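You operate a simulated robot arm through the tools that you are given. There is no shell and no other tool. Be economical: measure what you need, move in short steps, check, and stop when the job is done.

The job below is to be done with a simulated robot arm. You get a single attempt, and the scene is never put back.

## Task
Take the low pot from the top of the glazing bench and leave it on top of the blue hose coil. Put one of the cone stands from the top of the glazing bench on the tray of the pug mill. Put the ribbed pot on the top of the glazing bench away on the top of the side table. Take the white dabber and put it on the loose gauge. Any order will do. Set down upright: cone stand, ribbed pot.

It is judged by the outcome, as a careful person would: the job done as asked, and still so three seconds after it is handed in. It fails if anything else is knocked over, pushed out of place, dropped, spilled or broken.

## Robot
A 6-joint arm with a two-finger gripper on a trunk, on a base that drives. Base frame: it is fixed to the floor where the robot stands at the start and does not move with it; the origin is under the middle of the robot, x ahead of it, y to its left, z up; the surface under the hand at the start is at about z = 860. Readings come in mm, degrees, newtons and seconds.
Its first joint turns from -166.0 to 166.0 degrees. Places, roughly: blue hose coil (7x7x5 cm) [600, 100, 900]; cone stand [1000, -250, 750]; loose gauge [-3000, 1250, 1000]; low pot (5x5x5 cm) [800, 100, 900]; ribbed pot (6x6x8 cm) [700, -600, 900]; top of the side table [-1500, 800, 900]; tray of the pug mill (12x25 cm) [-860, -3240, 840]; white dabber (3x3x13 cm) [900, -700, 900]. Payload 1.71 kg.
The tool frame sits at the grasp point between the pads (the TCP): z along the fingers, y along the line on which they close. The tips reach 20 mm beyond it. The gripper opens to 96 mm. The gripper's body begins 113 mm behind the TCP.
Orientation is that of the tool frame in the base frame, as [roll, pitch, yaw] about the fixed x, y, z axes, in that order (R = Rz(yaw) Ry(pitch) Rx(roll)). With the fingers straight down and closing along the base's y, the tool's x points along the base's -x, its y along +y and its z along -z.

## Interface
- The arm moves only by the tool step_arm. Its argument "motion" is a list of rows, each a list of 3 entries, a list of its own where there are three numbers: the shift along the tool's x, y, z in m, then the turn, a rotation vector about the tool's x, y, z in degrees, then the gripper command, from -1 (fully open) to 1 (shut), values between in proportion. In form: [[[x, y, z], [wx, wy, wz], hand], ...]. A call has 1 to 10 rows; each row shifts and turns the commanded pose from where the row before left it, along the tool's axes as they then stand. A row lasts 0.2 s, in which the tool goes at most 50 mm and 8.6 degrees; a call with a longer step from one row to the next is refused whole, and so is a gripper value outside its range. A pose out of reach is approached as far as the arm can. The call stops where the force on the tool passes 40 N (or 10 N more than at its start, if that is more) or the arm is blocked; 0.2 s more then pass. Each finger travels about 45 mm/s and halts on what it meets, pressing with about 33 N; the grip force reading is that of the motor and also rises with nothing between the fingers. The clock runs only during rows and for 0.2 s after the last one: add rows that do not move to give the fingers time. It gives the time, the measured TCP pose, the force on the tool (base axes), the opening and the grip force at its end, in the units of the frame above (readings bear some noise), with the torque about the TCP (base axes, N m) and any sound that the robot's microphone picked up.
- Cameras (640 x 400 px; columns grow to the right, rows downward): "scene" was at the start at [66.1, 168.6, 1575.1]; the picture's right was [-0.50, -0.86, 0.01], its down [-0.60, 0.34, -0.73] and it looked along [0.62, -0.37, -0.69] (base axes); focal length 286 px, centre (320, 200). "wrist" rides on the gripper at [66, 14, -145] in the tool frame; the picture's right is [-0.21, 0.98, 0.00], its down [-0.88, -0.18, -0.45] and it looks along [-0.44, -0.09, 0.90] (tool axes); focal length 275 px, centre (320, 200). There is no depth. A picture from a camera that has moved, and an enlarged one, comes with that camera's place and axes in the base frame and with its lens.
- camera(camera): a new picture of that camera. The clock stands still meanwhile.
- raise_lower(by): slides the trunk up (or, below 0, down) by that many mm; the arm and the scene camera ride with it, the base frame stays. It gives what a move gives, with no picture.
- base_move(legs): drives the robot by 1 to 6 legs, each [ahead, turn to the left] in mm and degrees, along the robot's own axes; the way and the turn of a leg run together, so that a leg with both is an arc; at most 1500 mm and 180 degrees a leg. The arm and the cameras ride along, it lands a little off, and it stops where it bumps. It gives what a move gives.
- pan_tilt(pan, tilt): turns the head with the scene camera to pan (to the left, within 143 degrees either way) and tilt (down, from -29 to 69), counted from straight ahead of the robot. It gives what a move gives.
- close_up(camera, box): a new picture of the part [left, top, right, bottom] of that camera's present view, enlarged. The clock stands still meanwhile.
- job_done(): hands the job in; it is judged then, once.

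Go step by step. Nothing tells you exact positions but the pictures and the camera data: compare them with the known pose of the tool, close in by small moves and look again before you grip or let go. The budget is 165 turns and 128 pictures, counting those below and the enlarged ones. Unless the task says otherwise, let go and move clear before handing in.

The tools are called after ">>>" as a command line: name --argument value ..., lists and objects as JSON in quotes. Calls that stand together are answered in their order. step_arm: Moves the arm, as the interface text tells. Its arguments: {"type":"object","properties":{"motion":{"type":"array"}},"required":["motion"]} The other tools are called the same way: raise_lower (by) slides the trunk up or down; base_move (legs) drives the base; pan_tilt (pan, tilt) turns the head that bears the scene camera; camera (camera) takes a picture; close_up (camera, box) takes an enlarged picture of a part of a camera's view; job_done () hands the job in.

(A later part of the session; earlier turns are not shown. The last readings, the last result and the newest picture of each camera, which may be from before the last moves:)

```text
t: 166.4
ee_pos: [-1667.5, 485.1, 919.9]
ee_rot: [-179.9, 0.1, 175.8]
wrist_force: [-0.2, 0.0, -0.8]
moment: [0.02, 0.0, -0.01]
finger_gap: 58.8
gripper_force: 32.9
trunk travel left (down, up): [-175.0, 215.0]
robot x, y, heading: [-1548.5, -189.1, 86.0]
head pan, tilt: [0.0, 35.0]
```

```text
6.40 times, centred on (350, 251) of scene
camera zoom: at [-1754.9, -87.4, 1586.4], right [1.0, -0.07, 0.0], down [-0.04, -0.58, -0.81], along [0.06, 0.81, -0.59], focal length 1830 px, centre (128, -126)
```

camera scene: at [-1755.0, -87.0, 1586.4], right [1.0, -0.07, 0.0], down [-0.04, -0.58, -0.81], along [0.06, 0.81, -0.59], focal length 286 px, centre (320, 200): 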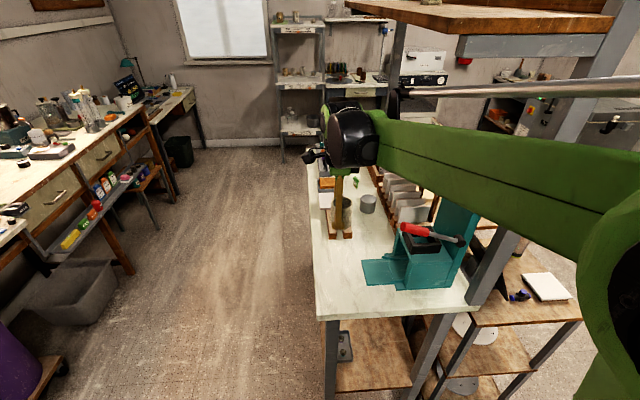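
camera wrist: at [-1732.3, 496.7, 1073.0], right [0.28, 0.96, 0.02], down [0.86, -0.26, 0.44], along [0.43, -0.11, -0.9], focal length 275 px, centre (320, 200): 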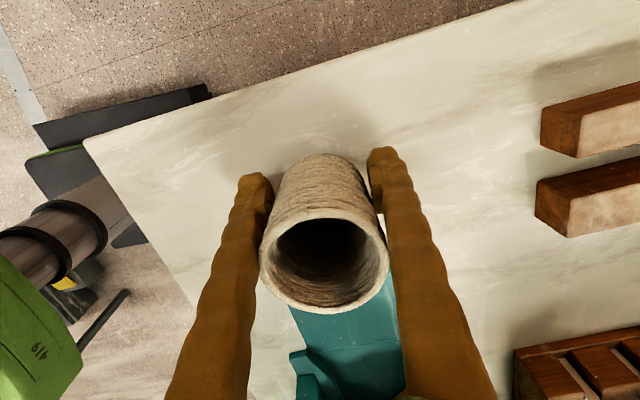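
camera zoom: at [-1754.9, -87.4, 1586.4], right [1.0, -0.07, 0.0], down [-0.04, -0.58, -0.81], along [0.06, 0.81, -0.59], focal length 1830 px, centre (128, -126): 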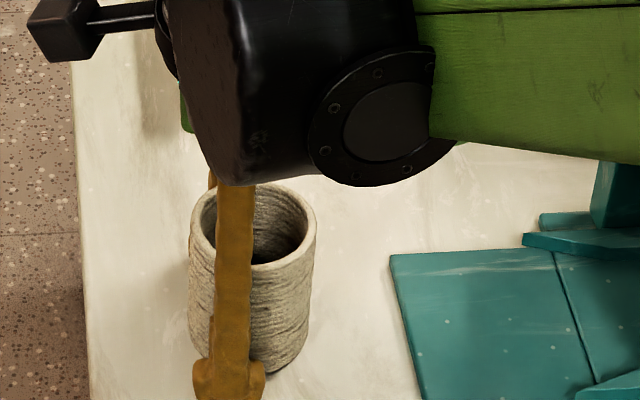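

>>> step_arm --motion '[[[0, 0, 0.0015], [0, 0, 0], 1], [[0, 0, 0.0015], [0, 0, 0], 1], [[0, 0, 0.0015], [0, 0, 0], 1], [[0, 0, 0], [0, 0, 0], 1]]'

>>> close_up --camera "wrist" --box '[220, 120, 420, 320]'

```text
t: 167.3
ee_pos: [-1670.2, 466.8, 929.1]
ee_rot: [179.0, 0.0, 175.8]
wrist_force: [0.1, -1.1, -0.9]
moment: [0.09, 0.04, -0.01]
finger_gap: 58.8
gripper_force: 32.7
trunk travel left (down, up): [-175.0, 215.0]
robot x, y, heading: [-1553.0, -186.4, 86.1]
head pan, tilt: [0.0, 35.0]
stopped in row 4: the force on the tool passed its limit at 42 N (the readings are from after the stop); the commanded pose is now the measured one
```

```text
2.00 times, centred on (320, 220) of wrist
camera zoom: at [-1733.3, 483.6, 1074.5], right [0.28, 0.96, 0.02], down [0.86, -0.26, 0.44], along [0.43, -0.11, -0.9], focal length 551 px, centre (320, 160)
```

zoom: 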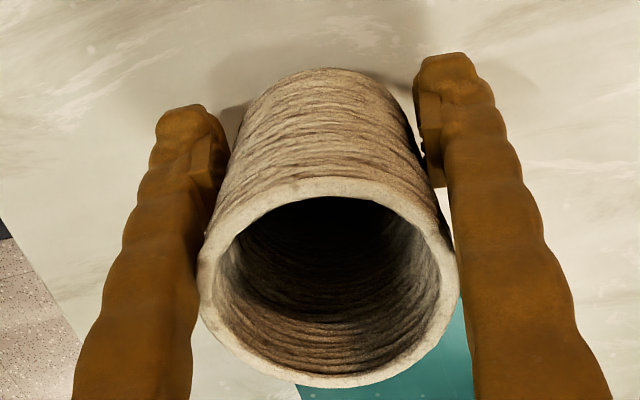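

Contact is at about TCP z ≈ 915. I'll re-level, come down to 919, then use sub-millimetre steps.

>>> step_arm --motion '[[[0, 0, 0], [1, 0, 0], 1], [[0, 0, 0], [0, 0, 0], 1], [[0, 0, 0.003], [0, 0, 0], 1], [[0, 0, 0.003], [0, 0, 0], 1], [[0, 0, 0.002], [0, 0, 0], 1], [[0, 0, 0], [0, 0, 0], 1]]'

>>> close_up --camera "scene" --box '[300, 210, 400, 272]'

```text
t: 168.7
ee_pos: [-1669.9, 473.0, 918.0]
ee_rot: [-180.0, 0.0, 175.9]
wrist_force: [-2.3, 0.6, 3.9]
moment: [0.18, 0.04, 0.04]
finger_gap: 58.7
gripper_force: 32.6
trunk travel left (down, up): [-175.0, 215.0]
robot x, y, heading: [-1551.8, -186.2, 86.3]
head pan, tilt: [0.0, 35.0]
```

```text
6.40 times, centred on (350, 241) of scene
camera zoom: at [-1755.0, -87.6, 1586.4], right [1.0, -0.07, 0.0], down [-0.04, -0.58, -0.81], along [0.06, 0.81, -0.59], focal length 1830 px, centre (128, -62)
```

zoom: 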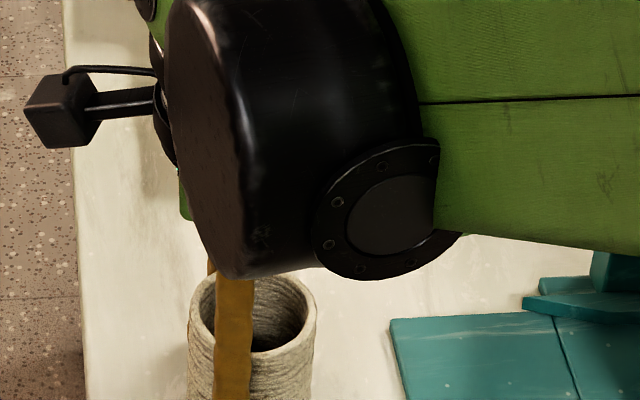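

Light contact (≈4 N) at 918. One more small step to seat it, then check.

>>> step_arm --motion '[[[0, 0, 0.001], [0, 0, 0], 1], [[0, 0, 0], [0, 0, 0], 1]]'

>>> camera --camera "wrist"

>>> close_up --camera "scene" --box '[300, 240, 400, 302]'

```text
t: 169.3
ee_pos: [-1670.2, 473.1, 918.0]
ee_rot: [-179.9, 0.1, 175.9]
wrist_force: [-8.1, 8.7, 28.2]
moment: [0.37, -0.1, 0.13]
finger_gap: 59.1
gripper_force: 32.8
trunk travel left (down, up): [-175.0, 215.0]
robot x, y, heading: [-1550.4, -186.5, 86.1]
head pan, tilt: [0.0, 35.0]
```

```text
52 pictures are left
camera wrist: at [-1732.8, 491.3, 1063.5], right [0.28, 0.96, 0.0], down [0.86, -0.25, 0.44], along [0.43, -0.12, -0.9], focal length 275 px, centre (320, 200)
```

wrist: 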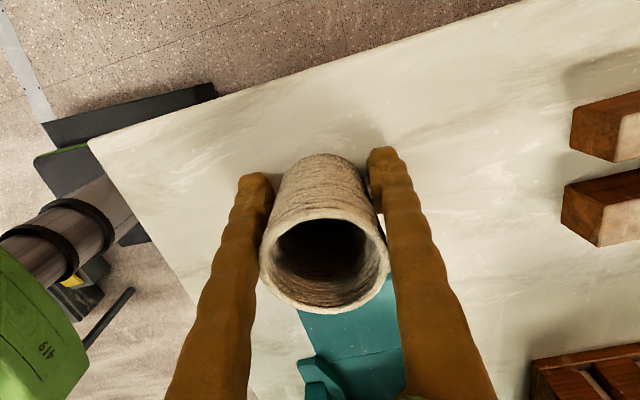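

```text
6.40 times, centred on (350, 271) of scene
camera zoom: at [-1755.2, -88.5, 1586.7], right [1.0, -0.07, 0.0], down [-0.04, -0.58, -0.81], along [0.06, 0.81, -0.59], focal length 1830 px, centre (128, -254)
```

zoom: 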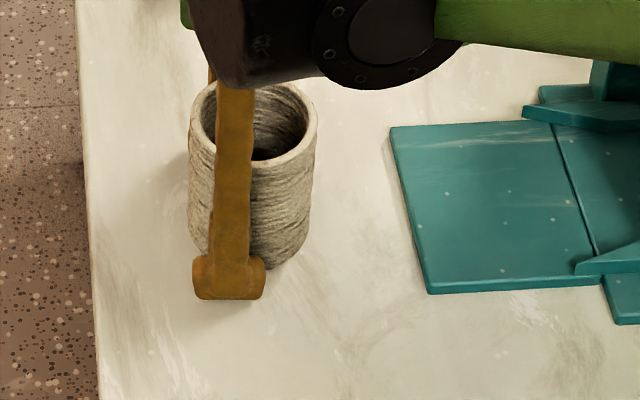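

Firm contact. Easing slightly, then opening the fingers and checking.

>>> step_arm --motion '[[[0, 0, -0.0008], [0, 0, 0], 1], [[0, 0, 0], [0, 0, 0], 1], [[0, 0, 0], [0, 0, 0], -0.3], [[0, 0, 0], [0, 0, 0], -0.7], [[0, 0, 0], [0, 0, 0], -0.9], [[0, 0, 0], [0, 0, 0], -0.9]]'

>>> camera --camera "wrist"

>>> close_up --camera "scene" --box '[300, 220, 400, 282]'

```text
t: 170.7
ee_pos: [-1669.5, 472.6, 919.4]
ee_rot: [-179.8, 0.0, 175.8]
wrist_force: [-0.1, 0.6, 0.3]
moment: [-0.03, 0.04, -0.04]
finger_gap: 91.1
gripper_force: 0.0
trunk travel left (down, up): [-175.0, 215.0]
robot x, y, heading: [-1548.9, -184.3, 85.8]
head pan, tilt: [0.0, 35.0]
```

```text
50 pictures are left
camera wrist: at [-1732.9, 492.1, 1063.7], right [0.28, 0.96, 0.0], down [0.86, -0.25, 0.44], along [0.43, -0.13, -0.9], focal length 275 px, centre (320, 200)
```

wrist: 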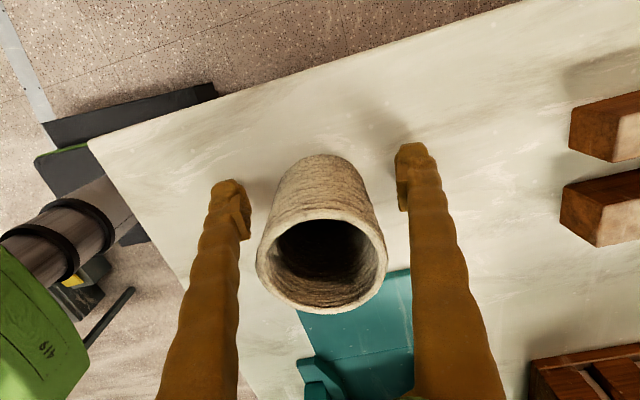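

```text
6.40 times, centred on (350, 251) of scene
camera zoom: at [-1754.9, -87.4, 1586.4], right [1.0, -0.07, 0.0], down [-0.04, -0.58, -0.81], along [0.06, 0.81, -0.59], focal length 1830 px, centre (128, -126)
```

zoom: 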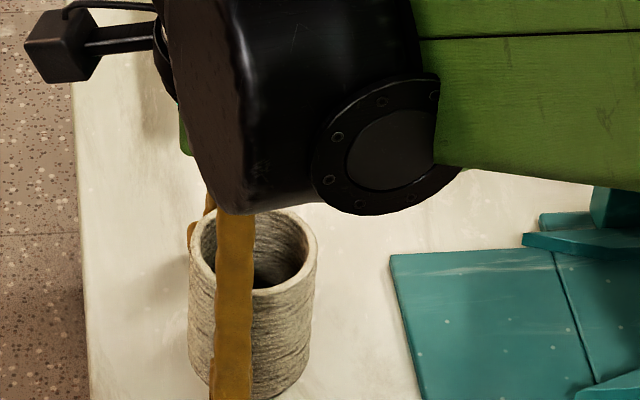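

The pot stands free. Rising straight up, retracting, and having a look toward the loose gauge at (−3000, 1250).

>>> step_arm --motion '[[[0, 0, -0.03], [0, 0, 0], -1], [[0, 0, -0.045], [0, 0, 0], -1], [[0, 0, -0.045], [0, 0, 0], -1], [[0, 0, -0.045], [0, 0, 0], -1], [[0, 0, -0.03], [0, 0, 0], -1], [[-0.01, -0.045, 0], [0, 0, 0], -1], [[-0.01, -0.045, 0], [0, 0, 0], -1], [[-0.01, -0.045, 0], [0, 0, 0], -1], [[-0.01, -0.045, 0], [0, 0, 0], -1], [[0, 0, 0], [0, 0, 0], -1]]'

>>> close_up --camera "scene" --box '[280, 180, 440, 280]'

>>> pan_tilt --pan 48 --tilt 20

>>> camera --camera "scene"

>>> close_up --camera "scene" --box '[240, 130, 400, 230]'

```text
t: 172.9
ee_pos: [-1643.7, 291.1, 1112.9]
ee_rot: [-179.7, 0.0, 175.9]
wrist_force: [0.5, -0.9, -0.1]
moment: [0.05, 0.03, 0.01]
finger_gap: 96.0
gripper_force: 0.1
trunk travel left (down, up): [-175.0, 215.0]
robot x, y, heading: [-1552.5, -185.0, 86.3]
head pan, tilt: [0.0, 35.0]
```

```text
4.00 times, centred on (360, 230) of scene
camera zoom: at [-1754.7, -88.0, 1586.4], right [1.0, -0.07, 0.0], down [-0.04, -0.58, -0.81], along [0.06, 0.81, -0.59], focal length 1144 px, centre (160, 80)
```

zoom: 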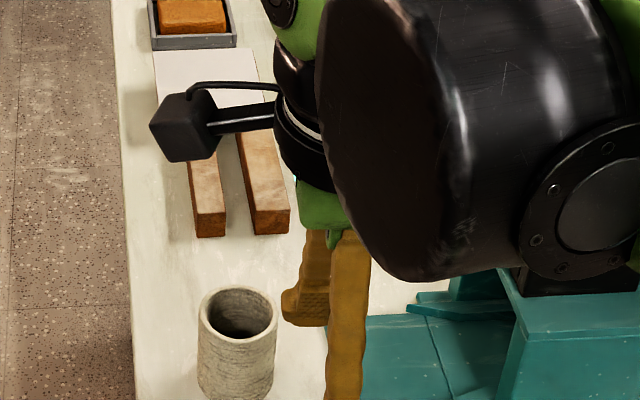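

```text
t: 174.0
ee_pos: [-1644.5, 292.5, 1113.0]
ee_rot: [-179.9, 0.0, 175.9]
wrist_force: [-0.4, -0.1, 0.2]
moment: [-0.03, 0.01, -0.01]
finger_gap: 95.9
gripper_force: 0.1
trunk travel left (down, up): [-175.0, 215.0]
robot x, y, heading: [-1550.7, -188.8, 85.9]
head pan, tilt: [48.0, 20.0]
```

```text
47 pictures are left
camera scene: at [-1825.7, -108.2, 1610.6], right [0.72, 0.69, -0.01], down [0.24, -0.26, -0.94], along [-0.65, 0.67, -0.35], focal length 286 px, centre (320, 200)
```

scene: 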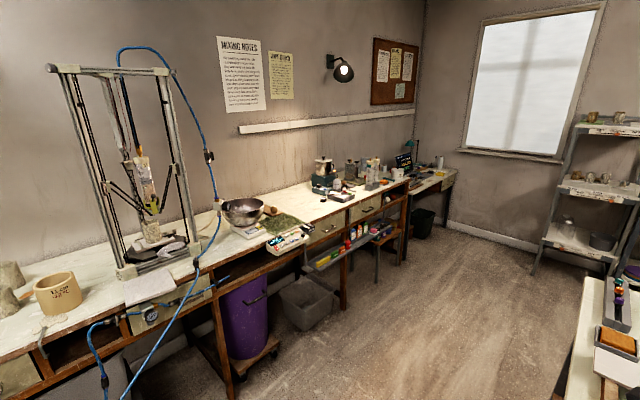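

```text
4.00 times, centred on (320, 180) of scene
camera zoom: at [-1825.7, -108.2, 1610.6], right [0.72, 0.69, -0.01], down [0.24, -0.26, -0.94], along [-0.65, 0.67, -0.35], focal length 1144 px, centre (320, 280)
```

zoom: 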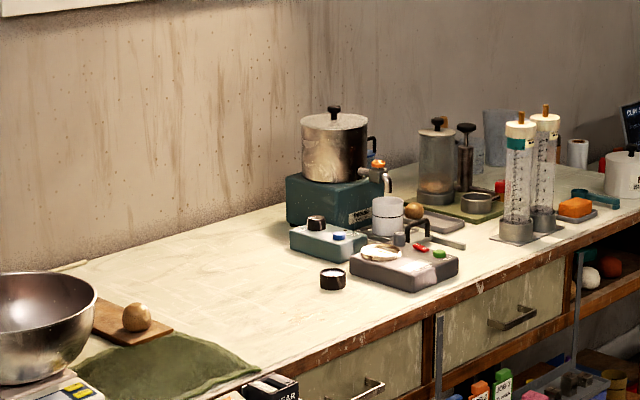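

Several candidates; enlarging the area where the gauge should be.

>>> close_up --camera "scene" --box '[308, 178, 372, 218]'

>>> close_up --camera "scene" --box '[230, 190, 326, 250]'

```text
10.00 times, centred on (340, 198) of scene
camera zoom: at [-1825.7, -108.2, 1610.6], right [0.72, 0.69, -0.01], down [0.24, -0.26, -0.94], along [-0.65, 0.67, -0.35], focal length 2860 px, centre (120, 220)
```

zoom: 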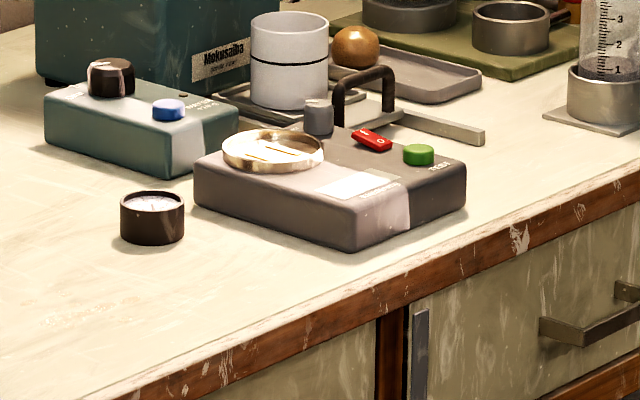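

```text
6.67 times, centred on (278, 220) of scene
camera zoom: at [-1825.7, -108.2, 1610.6], right [0.72, 0.69, -0.01], down [0.24, -0.26, -0.94], along [-0.65, 0.67, -0.35], focal length 1907 px, centre (600, 67)
```

zoom: 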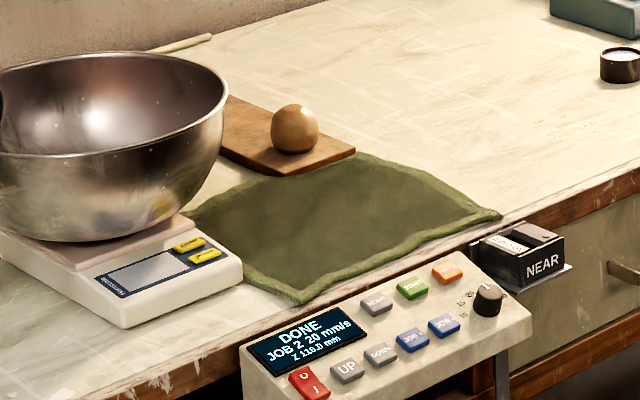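

The loose gauge is the small black-rimmed dial standing on its own at about (−3090, 1230). Now I go back to the glazing bench for the white dabber.

>>> base_move --legs '[[0, -86], [1050, 0], [0, -58.6], [527, 0], [0, 58.6], [250, 0]]'

>>> pan_tilt --pan -15 --tilt 45

>>> step_arm --motion '[[[0, 0, 0], [0, 0, 0], -1]]'

>>> camera --camera "scene"

>>> camera --camera "wrist"

```text
t: 200.4
ee_pos: [517.0, -438.1, 1111.7]
ee_rot: [-180.0, 0.1, 91.9]
wrist_force: [0.1, 0.7, -0.8]
moment: [0.0, -0.02, -0.01]
finger_gap: 96.0
gripper_force: 0.0
trunk travel left (down, up): [-175.0, 215.0]
robot x, y, heading: [52.7, -585.0, 2.2]
head pan, tilt: [48.0, 20.0]
```

```text
t: 201.8
ee_pos: [508.4, -438.2, 1115.3]
ee_rot: [179.6, -0.1, 91.9]
wrist_force: [-0.2, -0.6, 0.0]
moment: [-0.01, 0.05, 0.0]
finger_gap: 96.0
gripper_force: 0.1
trunk travel left (down, up): [-175.0, 215.0]
robot x, y, heading: [54.4, -585.4, 1.9]
head pan, tilt: [-15.0, 45.0]
```

```text
t: 202.2
ee_pos: [500.6, -438.8, 1119.4]
ee_rot: [179.3, 0.0, 92.0]
wrist_force: [-1.1, -0.1, 0.2]
moment: [0.0, -0.03, 0.0]
finger_gap: 96.1
gripper_force: 0.0
trunk travel left (down, up): [-175.0, 215.0]
robot x, y, heading: [52.2, -580.6, 2.1]
head pan, tilt: [-15.0, 45.0]
```

```text
43 pictures are left
camera scene: at [112.9, -390.1, 1572.0], right [-0.23, -0.97, 0.0], down [-0.7, 0.16, -0.7], along [0.68, -0.16, -0.71], focal length 286 px, centre (320, 200)
```

scene: 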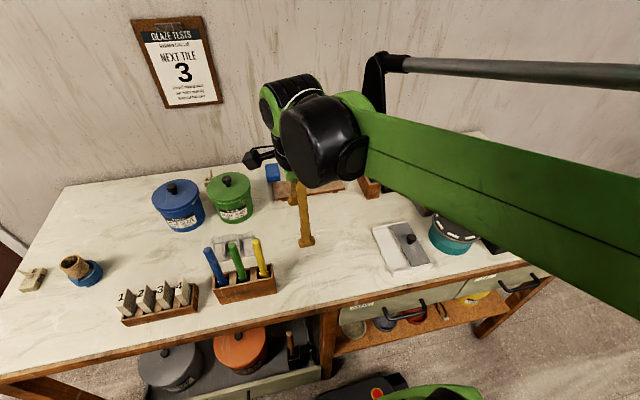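

```text
42 pictures are left
camera wrist: at [510.6, -373.6, 1264.0], right [0.99, -0.17, 0.01], down [-0.16, -0.88, 0.44], along [-0.06, -0.44, -0.9], focal length 275 px, centre (320, 200)
```

wrist: 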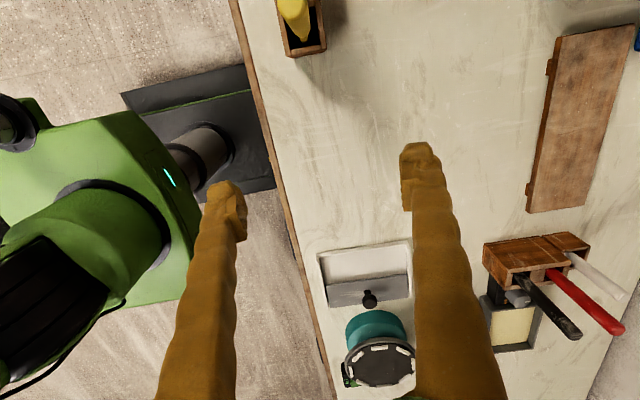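

The white dabber stands in its small block near (875, −702). I'll move over it at height.

>>> step_arm --motion '[[[-0.0263, 0.0351, 0], [0.07, 0, 0], -1], [[-0.0263, 0.0351, 0], [0.07, 0, 0], -1], [[-0.0263, 0.0351, 0], [0.07, 0, 0], -1], [[-0.0263, 0.0351, 0], [0.07, 0, 0], -1], [[-0.0263, 0.0351, 0], [0.07, 0, 0], -1], [[-0.0263, 0.0351, 0], [0.07, 0, 0], -1], [[-0.0263, 0.0351, 0], [0.07, 0, 0], -1], [[-0.0263, 0.0351, 0], [0.07, 0, 0], -1], [[-0.0263, 0.0351, 0], [0.07, 0, 0], -1], [[0, 0, 0], [0, 0, 0], -1]]'

>>> camera --camera "wrist"

>>> close_up --camera "scene" --box '[320, 120, 480, 220]'

```text
t: 204.4
ee_pos: [826.4, -663.5, 1120.8]
ee_rot: [-180.0, 0.0, 91.9]
wrist_force: [0.6, 0.1, -0.9]
moment: [0.01, 0.04, -0.01]
finger_gap: 96.3
gripper_force: 0.0
trunk travel left (down, up): [-175.0, 215.0]
robot x, y, heading: [53.0, -582.0, 2.0]
head pan, tilt: [-15.0, 45.0]
```

```text
41 pictures are left
camera wrist: at [837.7, -597.0, 1265.1], right [0.99, -0.17, 0.0], down [-0.15, -0.88, 0.44], along [-0.08, -0.44, -0.9], focal length 275 px, centre (320, 200)
```

wrist: 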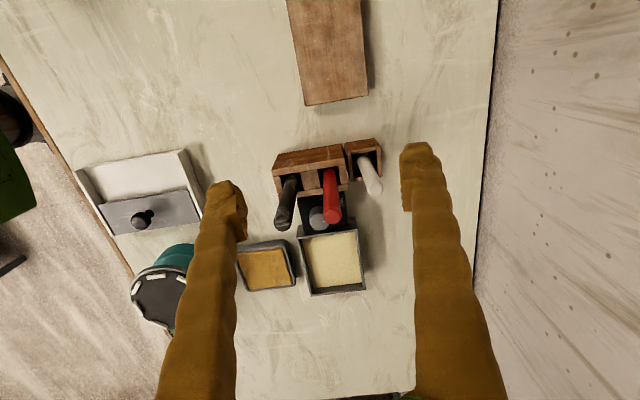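

```text
4.00 times, centred on (400, 170) of scene
camera zoom: at [120.1, -390.4, 1571.7], right [-0.22, -0.97, 0.0], down [-0.7, 0.16, -0.7], along [0.68, -0.16, -0.72], focal length 1144 px, centre (0, 320)
```

zoom: 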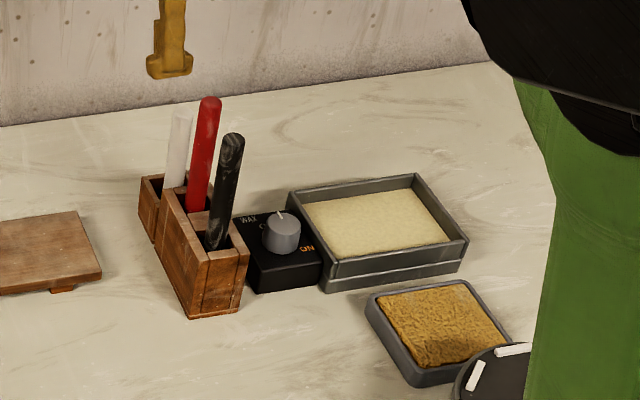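

The dabber is at about (875, −720) with the red one ~55 mm away. I'll yaw the gripper so the fingers close across the rod line (yaw ≈ 21°).

>>> step_arm --motion '[[[0, 0, 0], [0, 0, 7.9], -1], [[0, 0, 0], [0, 0, 7.9], -1], [[0, 0, 0], [0, 0, 7.9], -1], [[0, 0, 0], [0, 0, 7.9], -1], [[0, 0, 0], [0, 0, 7.9], -1], [[0, 0, 0], [0, 0, 7.9], -1], [[0, 0, 0], [0, 0, 7.9], -1], [[0, 0, 0], [0, 0, 7.9], -1], [[0, 0, 0], [0, 0, 7.9], -1], [[0, 0, 0], [0, 0, 0], -1]]'

```text
t: 206.6
ee_pos: [824.4, -664.3, 1120.1]
ee_rot: [180.0, -0.1, 20.9]
wrist_force: [-0.2, 0.2, 0.0]
moment: [0.0, 0.01, -0.02]
finger_gap: 96.0
gripper_force: 0.2
trunk travel left (down, up): [-175.0, 215.0]
robot x, y, heading: [49.8, -583.4, 2.1]
head pan, tilt: [-15.0, 45.0]
```

>>> step_arm --motion '[[[0.0133, 0.035, 0], [0, 0, 0], -1], [[0.0133, 0.035, 0], [0, 0, 0], -1], [[0, 0, 0.03], [0, 0, 0], -1], [[0, 0, 0.02], [0, 0, 0], -1], [[0, 0, 0], [0, 0, 0], -1]]'

>>> camera --camera "wrist"

>>> close_up --camera "scene" --box '[320, 120, 480, 220]'

```text
t: 207.8
ee_pos: [874.1, -721.1, 1069.7]
ee_rot: [180.0, 0.0, 20.9]
wrist_force: [-0.5, -0.6, 0.1]
moment: [-0.02, 0.0, -0.03]
finger_gap: 95.9
gripper_force: 0.1
trunk travel left (down, up): [-175.0, 215.0]
robot x, y, heading: [52.0, -583.7, 1.9]
head pan, tilt: [-15.0, 45.0]
```

```text
39 pictures are left
camera wrist: at [942.4, -710.4, 1214.5], right [0.16, -0.99, 0.0], down [-0.88, -0.14, 0.44], along [-0.44, -0.07, -0.9], focal length 275 px, centre (320, 200)
```

wrist: 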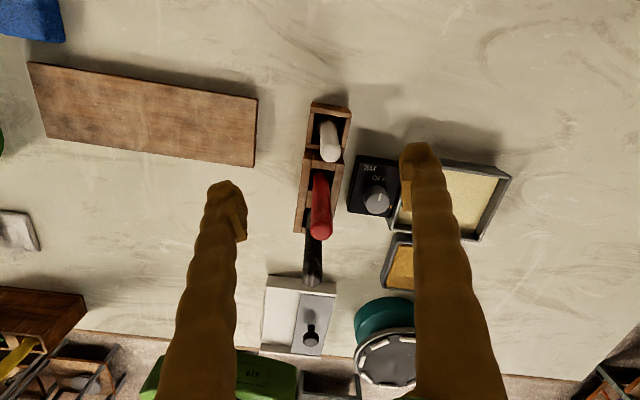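

```text
4.00 times, centred on (400, 170) of scene
camera zoom: at [119.4, -390.0, 1571.7], right [-0.22, -0.97, 0.0], down [-0.7, 0.16, -0.7], along [0.68, -0.16, -0.72], focal length 1144 px, centre (0, 320)
```

zoom: 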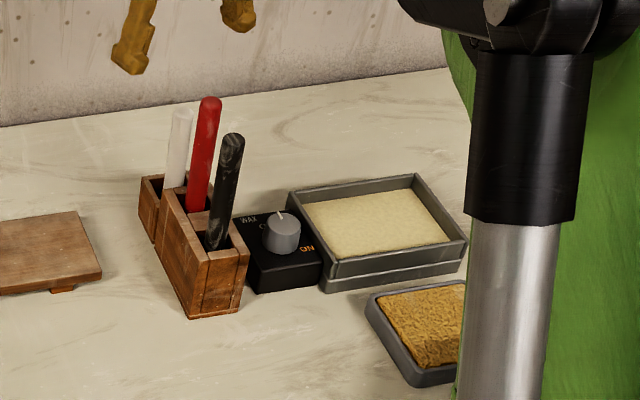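

Dabber at about (879, −729). Aligning and descending to grip at z ≈ 945, above the holder.

>>> step_arm --motion '[[[0.002, 0.009, 0], [0, 0, 0], -1], [[0, 0, 0.035], [0, 0, 0], -1], [[0, 0, 0.035], [0, 0, 0], -1], [[0, 0, 0.035], [0, 0, 0], -1], [[0, 0, 0.02], [0, 0, 0], -1], [[0, 0, 0], [0, 0, 0], -1]]'

>>> camera --camera "wrist"

>>> close_up --camera "scene" --box '[320, 120, 480, 220]'

```text
t: 209.2
ee_pos: [881.5, -729.3, 944.7]
ee_rot: [-180.0, 0.0, 20.9]
wrist_force: [0.0, 0.0, -1.5]
moment: [0.01, 0.02, 0.01]
finger_gap: 96.0
gripper_force: 0.0
trunk travel left (down, up): [-175.0, 215.0]
robot x, y, heading: [53.7, -585.0, 2.1]
head pan, tilt: [-15.0, 45.0]
```

```text
37 pictures are left
camera wrist: at [947.6, -718.3, 1089.7], right [0.16, -0.99, 0.0], down [-0.88, -0.14, 0.44], along [-0.44, -0.07, -0.9], focal length 275 px, centre (320, 200)
```

wrist: 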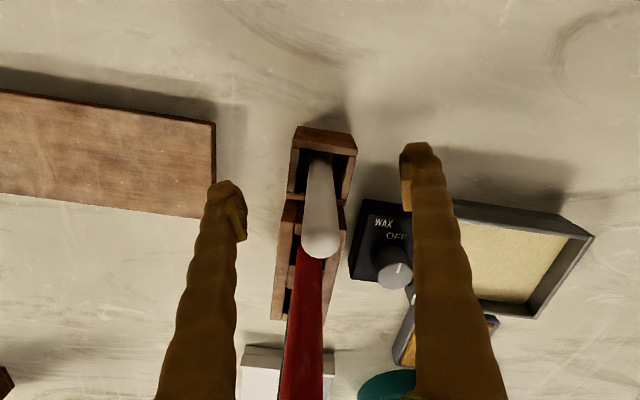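

```text
4.00 times, centred on (400, 170) of scene
camera zoom: at [119.5, -390.1, 1571.7], right [-0.22, -0.97, 0.0], down [-0.7, 0.16, -0.7], along [0.68, -0.16, -0.72], focal length 1144 px, centre (0, 320)
```

zoom: 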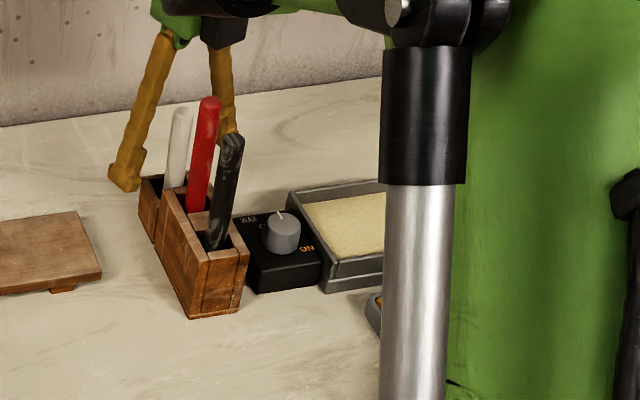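

>>> step_arm --motion '[[[0, 0, 0], [0, 0, 0], 0], [[0, 0, 0], [0, 0, 0], 0.5], [[0, 0, 0], [0, 0, 0], 1], [[0, 0, 0], [0, 0, 0], 1], [[0, 0, 0], [0, 0, 0], 1], [[0, 0, 0], [0, 0, 0], 1], [[0, 0, 0], [0, 0, 0], 1]]'

>>> camera --camera "wrist"

```text
t: 210.8
ee_pos: [879.2, -728.5, 944.7]
ee_rot: [-180.0, 0.0, 20.8]
wrist_force: [-0.7, 0.1, 0.1]
moment: [-0.03, 0.03, 0.0]
finger_gap: 15.2
gripper_force: 33.2
trunk travel left (down, up): [-175.0, 215.0]
robot x, y, heading: [50.5, -580.3, 2.0]
head pan, tilt: [-15.0, 45.0]
```

```text
35 pictures are left
camera wrist: at [947.4, -718.2, 1090.1], right [0.16, -0.99, 0.0], down [-0.88, -0.14, 0.44], along [-0.44, -0.07, -0.9], focal length 275 px, centre (320, 200)
```

wrist: 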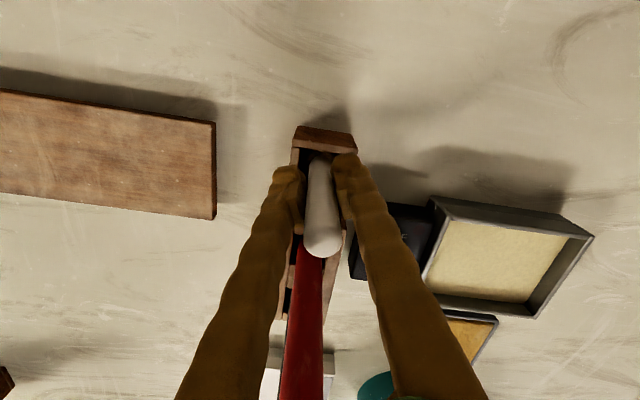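

Gripped at 15 mm. Lifting straight out and inspecting.

>>> step_arm --motion '[[[0, 0, -0.02], [0, 0, 0], 1], [[0, 0, -0.025], [0, 0, 0], 1], [[0, 0, -0.03], [0, 0, 0], 1], [[0, 0, -0.04], [0, 0, 0], 1], [[0, 0, -0.04], [0, 0, 0], 1], [[0, 0, -0.02], [0, 0, 0], 1], [[0, 0, 0], [0, 0, 0], 1]]'

>>> close_up --camera "scene" --box '[320, 70, 480, 220]'

>>> camera --camera "wrist"

```text
t: 212.4
ee_pos: [879.4, -728.2, 1121.4]
ee_rot: [180.0, -0.1, 20.9]
wrist_force: [-0.2, 0.1, 0.3]
moment: [-0.01, -0.02, 0.0]
finger_gap: 15.1
gripper_force: 32.8
trunk travel left (down, up): [-175.0, 215.0]
robot x, y, heading: [54.1, -579.3, 1.9]
head pan, tilt: [-15.0, 45.0]
```

```text
2.67 times, centred on (400, 145) of scene
camera zoom: at [119.2, -390.1, 1571.7], right [-0.22, -0.97, 0.0], down [-0.7, 0.16, -0.7], along [0.68, -0.16, -0.72], focal length 763 px, centre (107, 347)
```

zoom: 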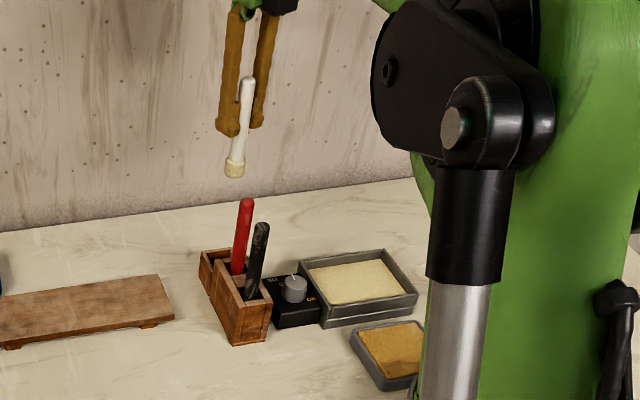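

```text
33 pictures are left
camera wrist: at [947.1, -717.9, 1265.1], right [0.16, -0.99, 0.0], down [-0.88, -0.14, 0.44], along [-0.44, -0.07, -0.9], focal length 275 px, centre (320, 200)
```

wrist: 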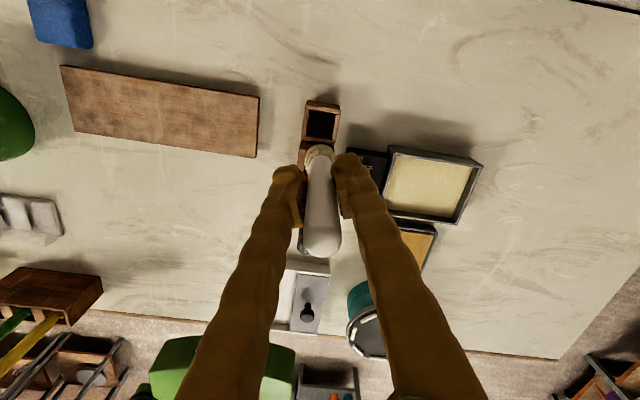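

>>> close_up --camera "scene" --box '[365, 90, 397, 120]'

```text
13.33 times, centred on (381, 105) of scene
camera zoom: at [119.2, -390.1, 1571.7], right [-0.22, -0.97, 0.0], down [-0.7, 0.16, -0.7], along [0.68, -0.16, -0.72], focal length 3813 px, centre (-493, 1467)
```

zoom: 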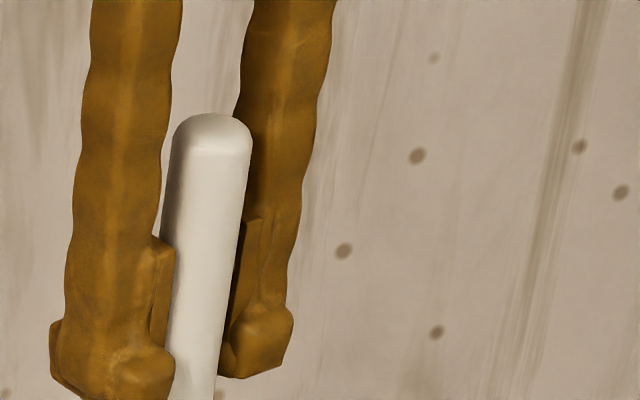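

The dabber has a flat foam foot, so it can stand on the gauge. Retracting, then driving back around towards the wall bench.

>>> step_arm --motion '[[[-0.0328, -0.023, 0], [0, 0, 0], 1], [[-0.0328, -0.023, 0], [0, 0, 0], 1], [[-0.0328, -0.023, 0], [0, 0, 0], 1], [[-0.0328, -0.023, 0], [0, 0, 0], 1], [[-0.0328, -0.023, 0], [0, 0, 0], 1], [[-0.0328, -0.023, 0], [0, 0, 0], 1], [[-0.0328, -0.023, 0], [0, 0, 0], 1], [[-0.0328, -0.023, 0], [0, 0, 0], 1], [[-0.0328, -0.023, 0], [0, 0, 0], 1], [[0, 0, 0], [0, 0, 0], 1]]'

>>> base_move --legs '[[-280, 0], [0, 124.5], [463, 0], [0, 53.5]]'

>>> pan_tilt --pan 10 --tilt 30

>>> camera --camera "scene"

```text
t: 214.6
ee_pos: [529.3, -642.1, 1118.9]
ee_rot: [-179.9, 0.0, 20.9]
wrist_force: [-1.2, 0.4, 0.6]
moment: [-0.05, -0.04, 0.0]
finger_gap: 15.3
gripper_force: 33.3
trunk travel left (down, up): [-175.0, 215.0]
robot x, y, heading: [52.6, -578.4, 1.8]
head pan, tilt: [-15.0, 45.0]
```

```text
t: 232.0
ee_pos: [-984.6, -158.2, 1119.7]
ee_rot: [-180.0, 0.0, -159.5]
wrist_force: [0.2, 1.1, -0.6]
moment: [0.01, 0.04, -0.01]
finger_gap: 15.4
gripper_force: 32.8
trunk travel left (down, up): [-175.0, 215.0]
robot x, y, heading: [-505.8, -225.4, -178.5]
head pan, tilt: [-15.0, 45.0]
```

```text
t: 232.9
ee_pos: [-969.7, -157.2, 1123.5]
ee_rot: [179.8, -0.7, -159.5]
wrist_force: [2.2, -0.5, 0.0]
moment: [-0.02, 0.26, 0.01]
finger_gap: 15.7
gripper_force: 32.8
trunk travel left (down, up): [-175.0, 215.0]
robot x, y, heading: [-504.9, -219.1, -178.6]
head pan, tilt: [10.0, 30.0]
```

```text
31 pictures are left
camera scene: at [-582.6, -449.5, 1594.1], right [-0.2, 0.98, 0.0], down [0.5, 0.1, -0.86], along [-0.84, -0.17, -0.51], focal length 286 px, centre (320, 200)
```

scene: 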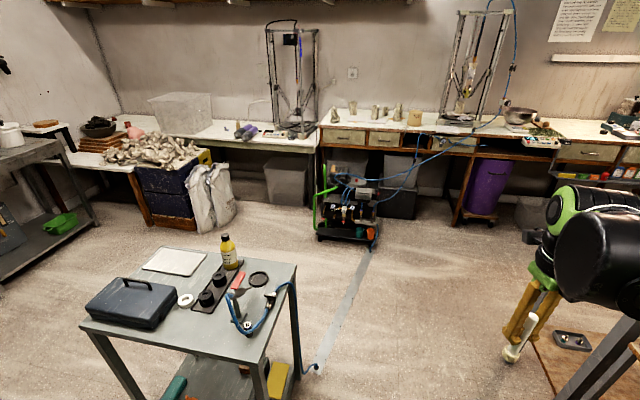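

>>> base_move --legs '[[0, -6.4], [1500, 0], [151, 0], [0, -74.6]]'

>>> pan_tilt --pan 15 --tilt 30

>>> camera --camera "scene"

```text
t: 249.9
ee_pos: [-2147.0, 397.0, 1126.1]
ee_rot: [179.8, -0.8, 118.4]
wrist_force: [-0.9, -0.6, -0.5]
moment: [-0.04, 0.0, 0.03]
finger_gap: 15.5
gripper_force: 33.1
trunk travel left (down, up): [-175.0, 215.0]
robot x, y, heading: [-2149.2, -69.9, 99.2]
head pan, tilt: [10.0, 30.0]
```

```text
t: 250.6
ee_pos: [-2142.6, 383.2, 1130.4]
ee_rot: [179.5, -1.5, 118.4]
wrist_force: [0.6, 0.6, -0.1]
moment: [0.05, 0.0, 0.04]
finger_gap: 15.5
gripper_force: 33.4
trunk travel left (down, up): [-175.0, 215.0]
robot x, y, heading: [-2149.0, -70.6, 99.5]
head pan, tilt: [15.0, 30.0]
```

```text
30 pictures are left
camera scene: at [-2389.9, -48.3, 1595.2], right [0.91, 0.41, 0.0], down [0.21, -0.46, -0.87], along [-0.36, 0.79, -0.5], focal length 286 px, centre (320, 200)
```

scene: 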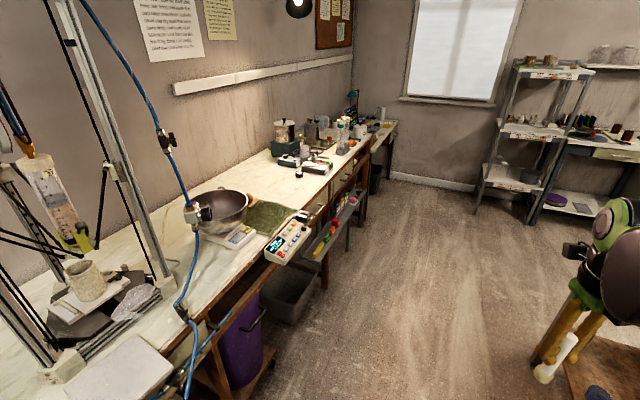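

Path to the gauge is clear. Driving in front of it.

>>> base_move --legs '[[0, 1.9], [1387, 0], [0, 78.7]]'

>>> pan_tilt --pan 0 --tilt 40

>>> step_arm --motion '[[[0, 0, 0], [0, 0, 0], 1]]'

>>> camera --camera "scene"

>>> camera --camera "wrist"

```text
t: 265.8
ee_pos: [-2875.0, 1390.8, 1131.9]
ee_rot: [179.5, -1.6, -160.2]
wrist_force: [0.5, -0.4, 0.1]
moment: [0.01, 0.03, -0.01]
finger_gap: 15.5
gripper_force: 32.7
trunk travel left (down, up): [-175.0, 215.0]
robot x, y, heading: [-2430.9, 1318.4, -179.5]
head pan, tilt: [15.0, 30.0]
```

```text
t: 266.6
ee_pos: [-2855.7, 1391.1, 1138.2]
ee_rot: [179.2, -2.5, -160.3]
wrist_force: [0.5, 0.1, 0.5]
moment: [0.01, 0.03, 0.02]
finger_gap: 15.6
gripper_force: 32.9
trunk travel left (down, up): [-175.0, 215.0]
robot x, y, heading: [-2429.0, 1322.4, -179.4]
head pan, tilt: [0.0, 40.0]
```

```text
t: 267.0
ee_pos: [-2873.2, 1390.9, 1132.9]
ee_rot: [179.4, -1.8, -160.2]
wrist_force: [-1.3, 0.2, -0.3]
moment: [-0.03, -0.21, 0.0]
finger_gap: 15.4
gripper_force: 33.5
trunk travel left (down, up): [-175.0, 215.0]
robot x, y, heading: [-2429.0, 1320.3, -179.1]
head pan, tilt: [0.0, 40.0]
```

```text
29 pictures are left
camera scene: at [-2513.3, 1108.7, 1578.5], right [-0.01, 1.0, 0.0], down [0.66, 0.01, -0.75], along [-0.75, -0.01, -0.66], focal length 286 px, centre (320, 200)
```

scene: 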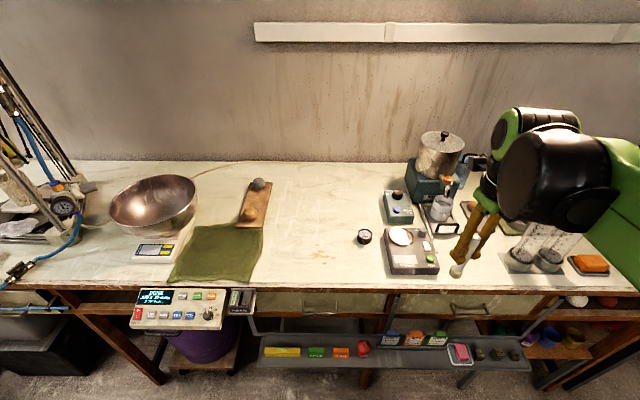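

```text
28 pictures are left
camera wrist: at [-2932.5, 1381.8, 1280.4], right [-0.14, 0.99, 0.0], down [0.9, 0.12, 0.42], along [0.41, 0.06, -0.91], focal length 275 px, centre (320, 200)
```

wrist: 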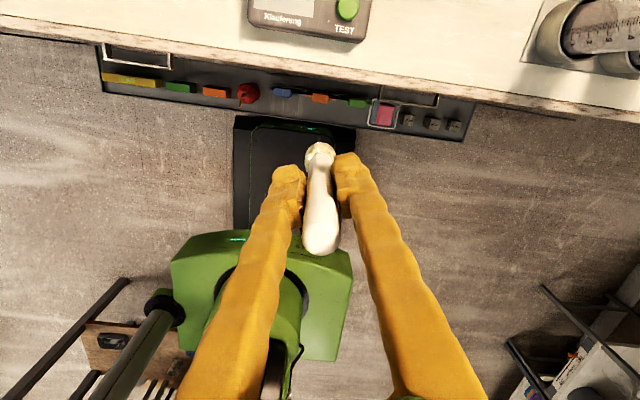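

The gauge is at about (−3098, 1237), top near z ≈ 930. Levelling the tool and moving the dabber over it at height.

>>> step_arm --motion '[[[0, 0, 0], [0.6, -1.8, 0], 1], [[0.0377, -0.0098, 0], [0, 0, 0], 1], [[0.0377, -0.0098, 0], [0, 0, 0], 1], [[0.0377, -0.0098, 0], [0, 0, 0], 1], [[0.0377, -0.0098, 0], [0, 0, 0], 1], [[0.0377, -0.0098, 0], [0, 0, 0], 1], [[0.0377, -0.0098, 0], [0, 0, 0], 1], [[0.0377, -0.0098, 0], [0, 0, 0], 1], [[0, 0, 0.02], [0, 0, 0], 1], [[0, 0, 0], [0, 0, 0], 1]]'

>>> camera --camera "wrist"

>>> close_up --camera "scene" --box '[310, 160, 438, 240]'

```text
t: 269.2
ee_pos: [-3086.0, 1235.6, 1119.0]
ee_rot: [179.8, -0.5, -160.3]
wrist_force: [0.0, -0.1, -0.7]
moment: [-0.01, -0.09, 0.03]
finger_gap: 15.5
gripper_force: 32.6
trunk travel left (down, up): [-175.0, 215.0]
robot x, y, heading: [-2431.3, 1317.1, -179.4]
head pan, tilt: [0.0, 40.0]
```

```text
27 pictures are left
camera wrist: at [-3149.3, 1227.4, 1264.8], right [-0.14, 0.99, 0.0], down [0.89, 0.12, 0.44], along [0.43, 0.06, -0.9], focal length 275 px, centre (320, 200)
```

wrist: 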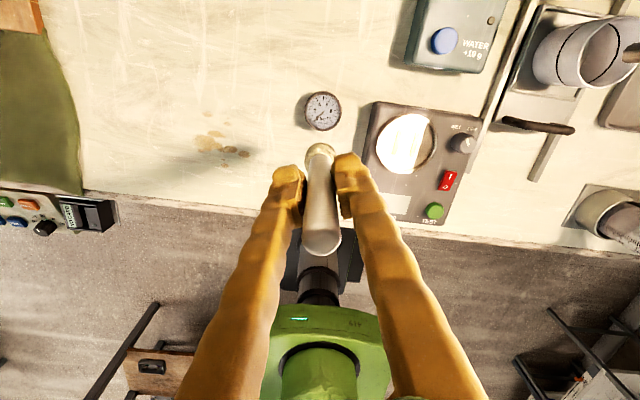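

```text
5.00 times, centred on (374, 200) of scene
camera zoom: at [-2508.8, 1108.5, 1578.8], right [-0.01, 1.0, 0.0], down [0.66, 0.01, -0.76], along [-0.76, -0.01, -0.66], focal length 1430 px, centre (50, 200)
```

zoom: 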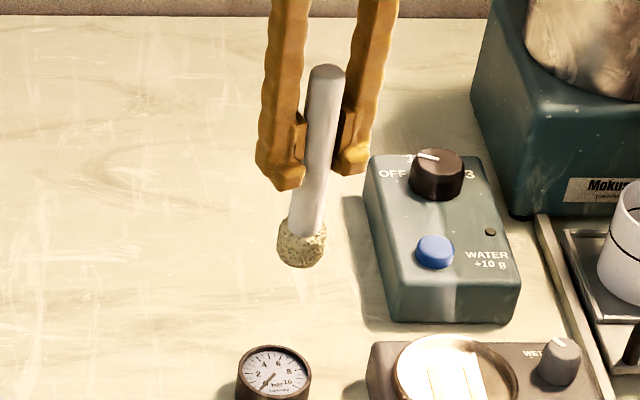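

>>> close_up --camera "scene" --box '[360, 195, 384, 217]'

>>> close_up --camera "wrist" --box '[280, 80, 380, 180]'

```text
16.00 times, centred on (372, 206) of scene
camera zoom: at [-2508.8, 1108.5, 1578.8], right [-0.01, 1.0, 0.0], down [0.66, 0.01, -0.76], along [-0.76, -0.01, -0.66], focal length 4576 px, centre (-512, 104)
```

zoom: 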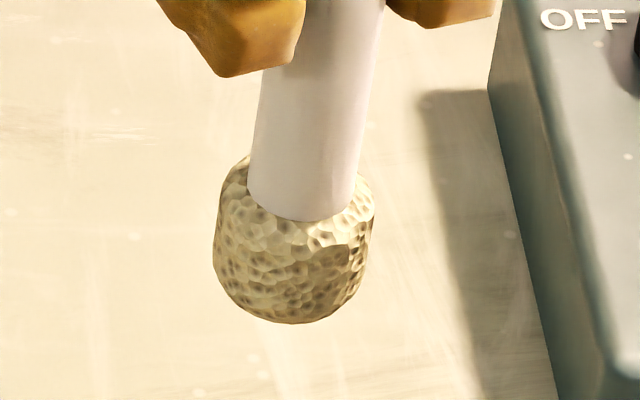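

```text
4.00 times, centred on (330, 130) of wrist
camera zoom: at [-3149.3, 1227.4, 1264.8], right [-0.14, 0.99, 0.0], down [0.89, 0.12, 0.44], along [0.43, 0.06, -0.9], focal length 1101 px, centre (280, 480)
```

zoom: 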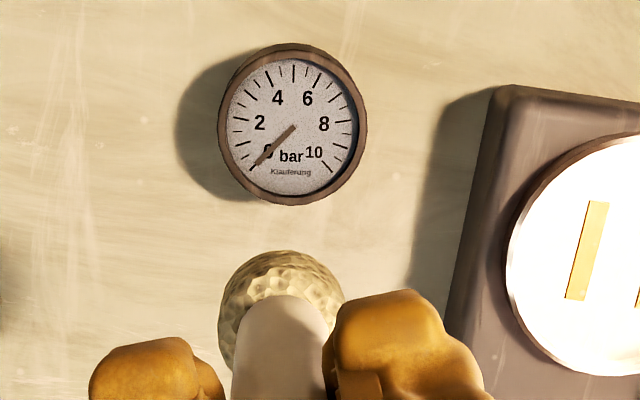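

The gauge face is up at about (−3103, 1238, 925) and the foam foot is blunt and ~27 mm wide. I'll align and come down to ~20 mm above it, then check.

>>> step_arm --motion '[[[0.0177, 0.0085, 0], [0.2, -0.5, 0], 1], [[0, 0, 0.03], [0, 0, 0], 1], [[0, 0, 0.03], [0, 0, 0], 1], [[0, 0, 0.025], [0, 0, 0], 1], [[0, 0, 0], [0, 0, 0], 1], [[0, 0, 0], [0, 0, 0], 1]]'

>>> close_up --camera "wrist" --box '[270, 80, 370, 180]'

>>> close_up --camera "scene" --box '[340, 205, 404, 245]'

```text
t: 270.6
ee_pos: [-3104.9, 1236.6, 1036.6]
ee_rot: [-180.0, -0.1, -160.2]
wrist_force: [0.0, -0.1, -0.4]
moment: [-0.01, 0.02, -0.01]
finger_gap: 15.3
gripper_force: 33.2
trunk travel left (down, up): [-175.0, 215.0]
robot x, y, heading: [-2430.3, 1319.1, -179.1]
head pan, tilt: [0.0, 40.0]
```

```text
4.00 times, centred on (320, 130) of wrist
camera zoom: at [-3169.4, 1228.7, 1180.6], right [-0.14, 0.99, 0.0], down [0.89, 0.12, 0.44], along [0.44, 0.06, -0.9], focal length 1101 px, centre (320, 480)
```

zoom: 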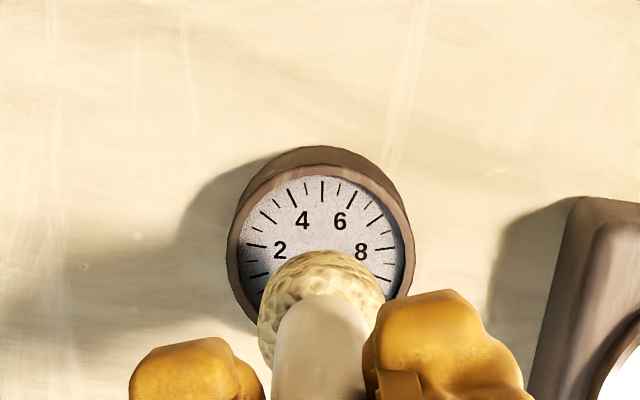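

```text
10.00 times, centred on (372, 225) of scene
camera zoom: at [-2507.6, 1108.7, 1578.9], right [-0.01, 1.0, 0.0], down [0.65, 0.01, -0.76], along [-0.76, -0.01, -0.65], focal length 2860 px, centre (-200, -50)
```

zoom: 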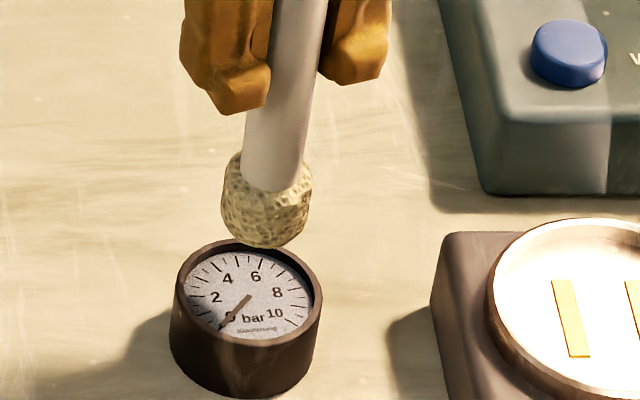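

The foot is centred over the dial in both views. Lowering most of the remaining ~28 mm.

>>> step_arm --motion '[[[0, 0, 0.01], [0, 0, 0], 1], [[0, 0, 0.007], [0, 0, 0], 1], [[0, 0, 0.004], [0, 0, 0], 1], [[0, 0, 0], [0, 0, 0], 1]]'

>>> close_up --camera "scene" --box '[340, 205, 404, 245]'

```text
t: 271.6
ee_pos: [-3103.9, 1239.4, 1014.5]
ee_rot: [-179.9, -0.2, -160.2]
wrist_force: [0.8, -0.5, 0.2]
moment: [-0.01, -0.02, 0.01]
finger_gap: 15.5
gripper_force: 32.4
trunk travel left (down, up): [-175.0, 215.0]
robot x, y, heading: [-2430.0, 1318.3, -179.5]
head pan, tilt: [0.0, 40.0]
```

```text
10.00 times, centred on (372, 225) of scene
camera zoom: at [-2507.6, 1108.7, 1578.9], right [-0.01, 1.0, 0.0], down [0.65, 0.01, -0.76], along [-0.76, -0.01, -0.65], focal length 2860 px, centre (-200, -50)
```

zoom: 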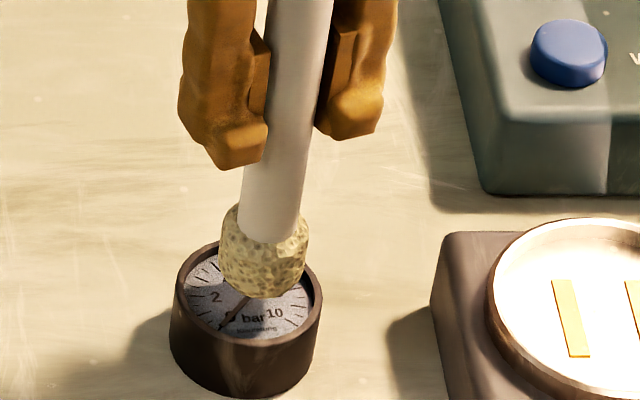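

>>> step_arm --motion '[[[0.001, -0.0026, 0], [0, 0, 0], 1], [[0, 0, 0.0015], [0, 0, 0], 1], [[0, 0, 0.0015], [0, 0, 0], 1], [[0, 0, 0.001], [0, 0, 0], 1], [[0, 0, 0], [0, 0, 0], 1]]'

```text
t: 272.8
ee_pos: [-3103.6, 1236.3, 1009.8]
ee_rot: [179.9, -0.1, -160.2]
wrist_force: [1.0, 0.7, -1.3]
moment: [-0.01, 0.02, 0.02]
finger_gap: 15.2
gripper_force: 32.9
trunk travel left (down, up): [-175.0, 215.0]
robot x, y, heading: [-2427.6, 1318.0, -179.2]
head pan, tilt: [0.0, 40.0]
```

>>> step_arm --motion '[[[0, 0, 0.001], [0, 0, 0], 1], [[0, 0, 0.001], [0, 0, 0], 1], [[0, 0, 0.001], [0, 0, 0], 1], [[0, 0, 0], [0, 0, 0], 1]]'

>>> close_up --camera "scene" --box '[340, 205, 404, 245]'

```text
t: 273.8
ee_pos: [-3104.9, 1237.7, 1006.5]
ee_rot: [-180.0, -0.1, -160.3]
wrist_force: [0.7, -0.5, -0.9]
moment: [0.0, 0.01, 0.0]
finger_gap: 15.3
gripper_force: 32.5
trunk travel left (down, up): [-175.0, 215.0]
robot x, y, heading: [-2432.6, 1320.2, -179.3]
head pan, tilt: [0.0, 40.0]
```

```text
10.00 times, centred on (372, 225) of scene
camera zoom: at [-2507.6, 1108.7, 1578.9], right [-0.01, 1.0, 0.0], down [0.65, 0.01, -0.76], along [-0.76, -0.01, -0.65], focal length 2860 px, centre (-200, -50)
```

zoom: 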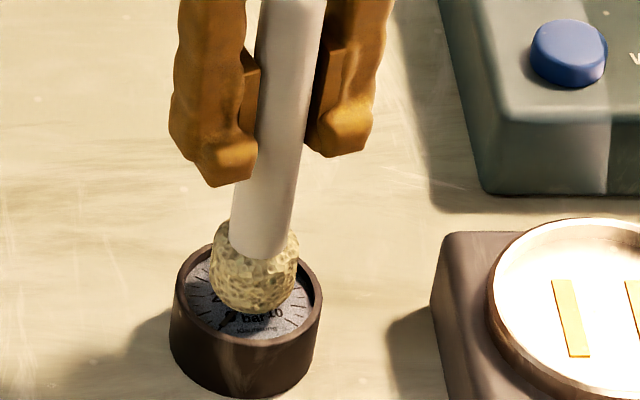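

>>> step_arm --motion '[[[0, 0, 0.001], [0, 0, 0], 1], [[0, 0, 0.001], [0, 0, 0], 1], [[0, 0, 0], [0, 0, 0], 1]]'

```text
t: 274.6
ee_pos: [-3104.0, 1237.5, 1005.1]
ee_rot: [-180.0, -0.1, -160.3]
wrist_force: [-0.2, -0.2, -1.0]
moment: [-0.01, 0.01, -0.02]
finger_gap: 15.5
gripper_force: 32.7
trunk travel left (down, up): [-175.0, 215.0]
robot x, y, heading: [-2431.6, 1319.5, -179.3]
head pan, tilt: [0.0, 40.0]
```

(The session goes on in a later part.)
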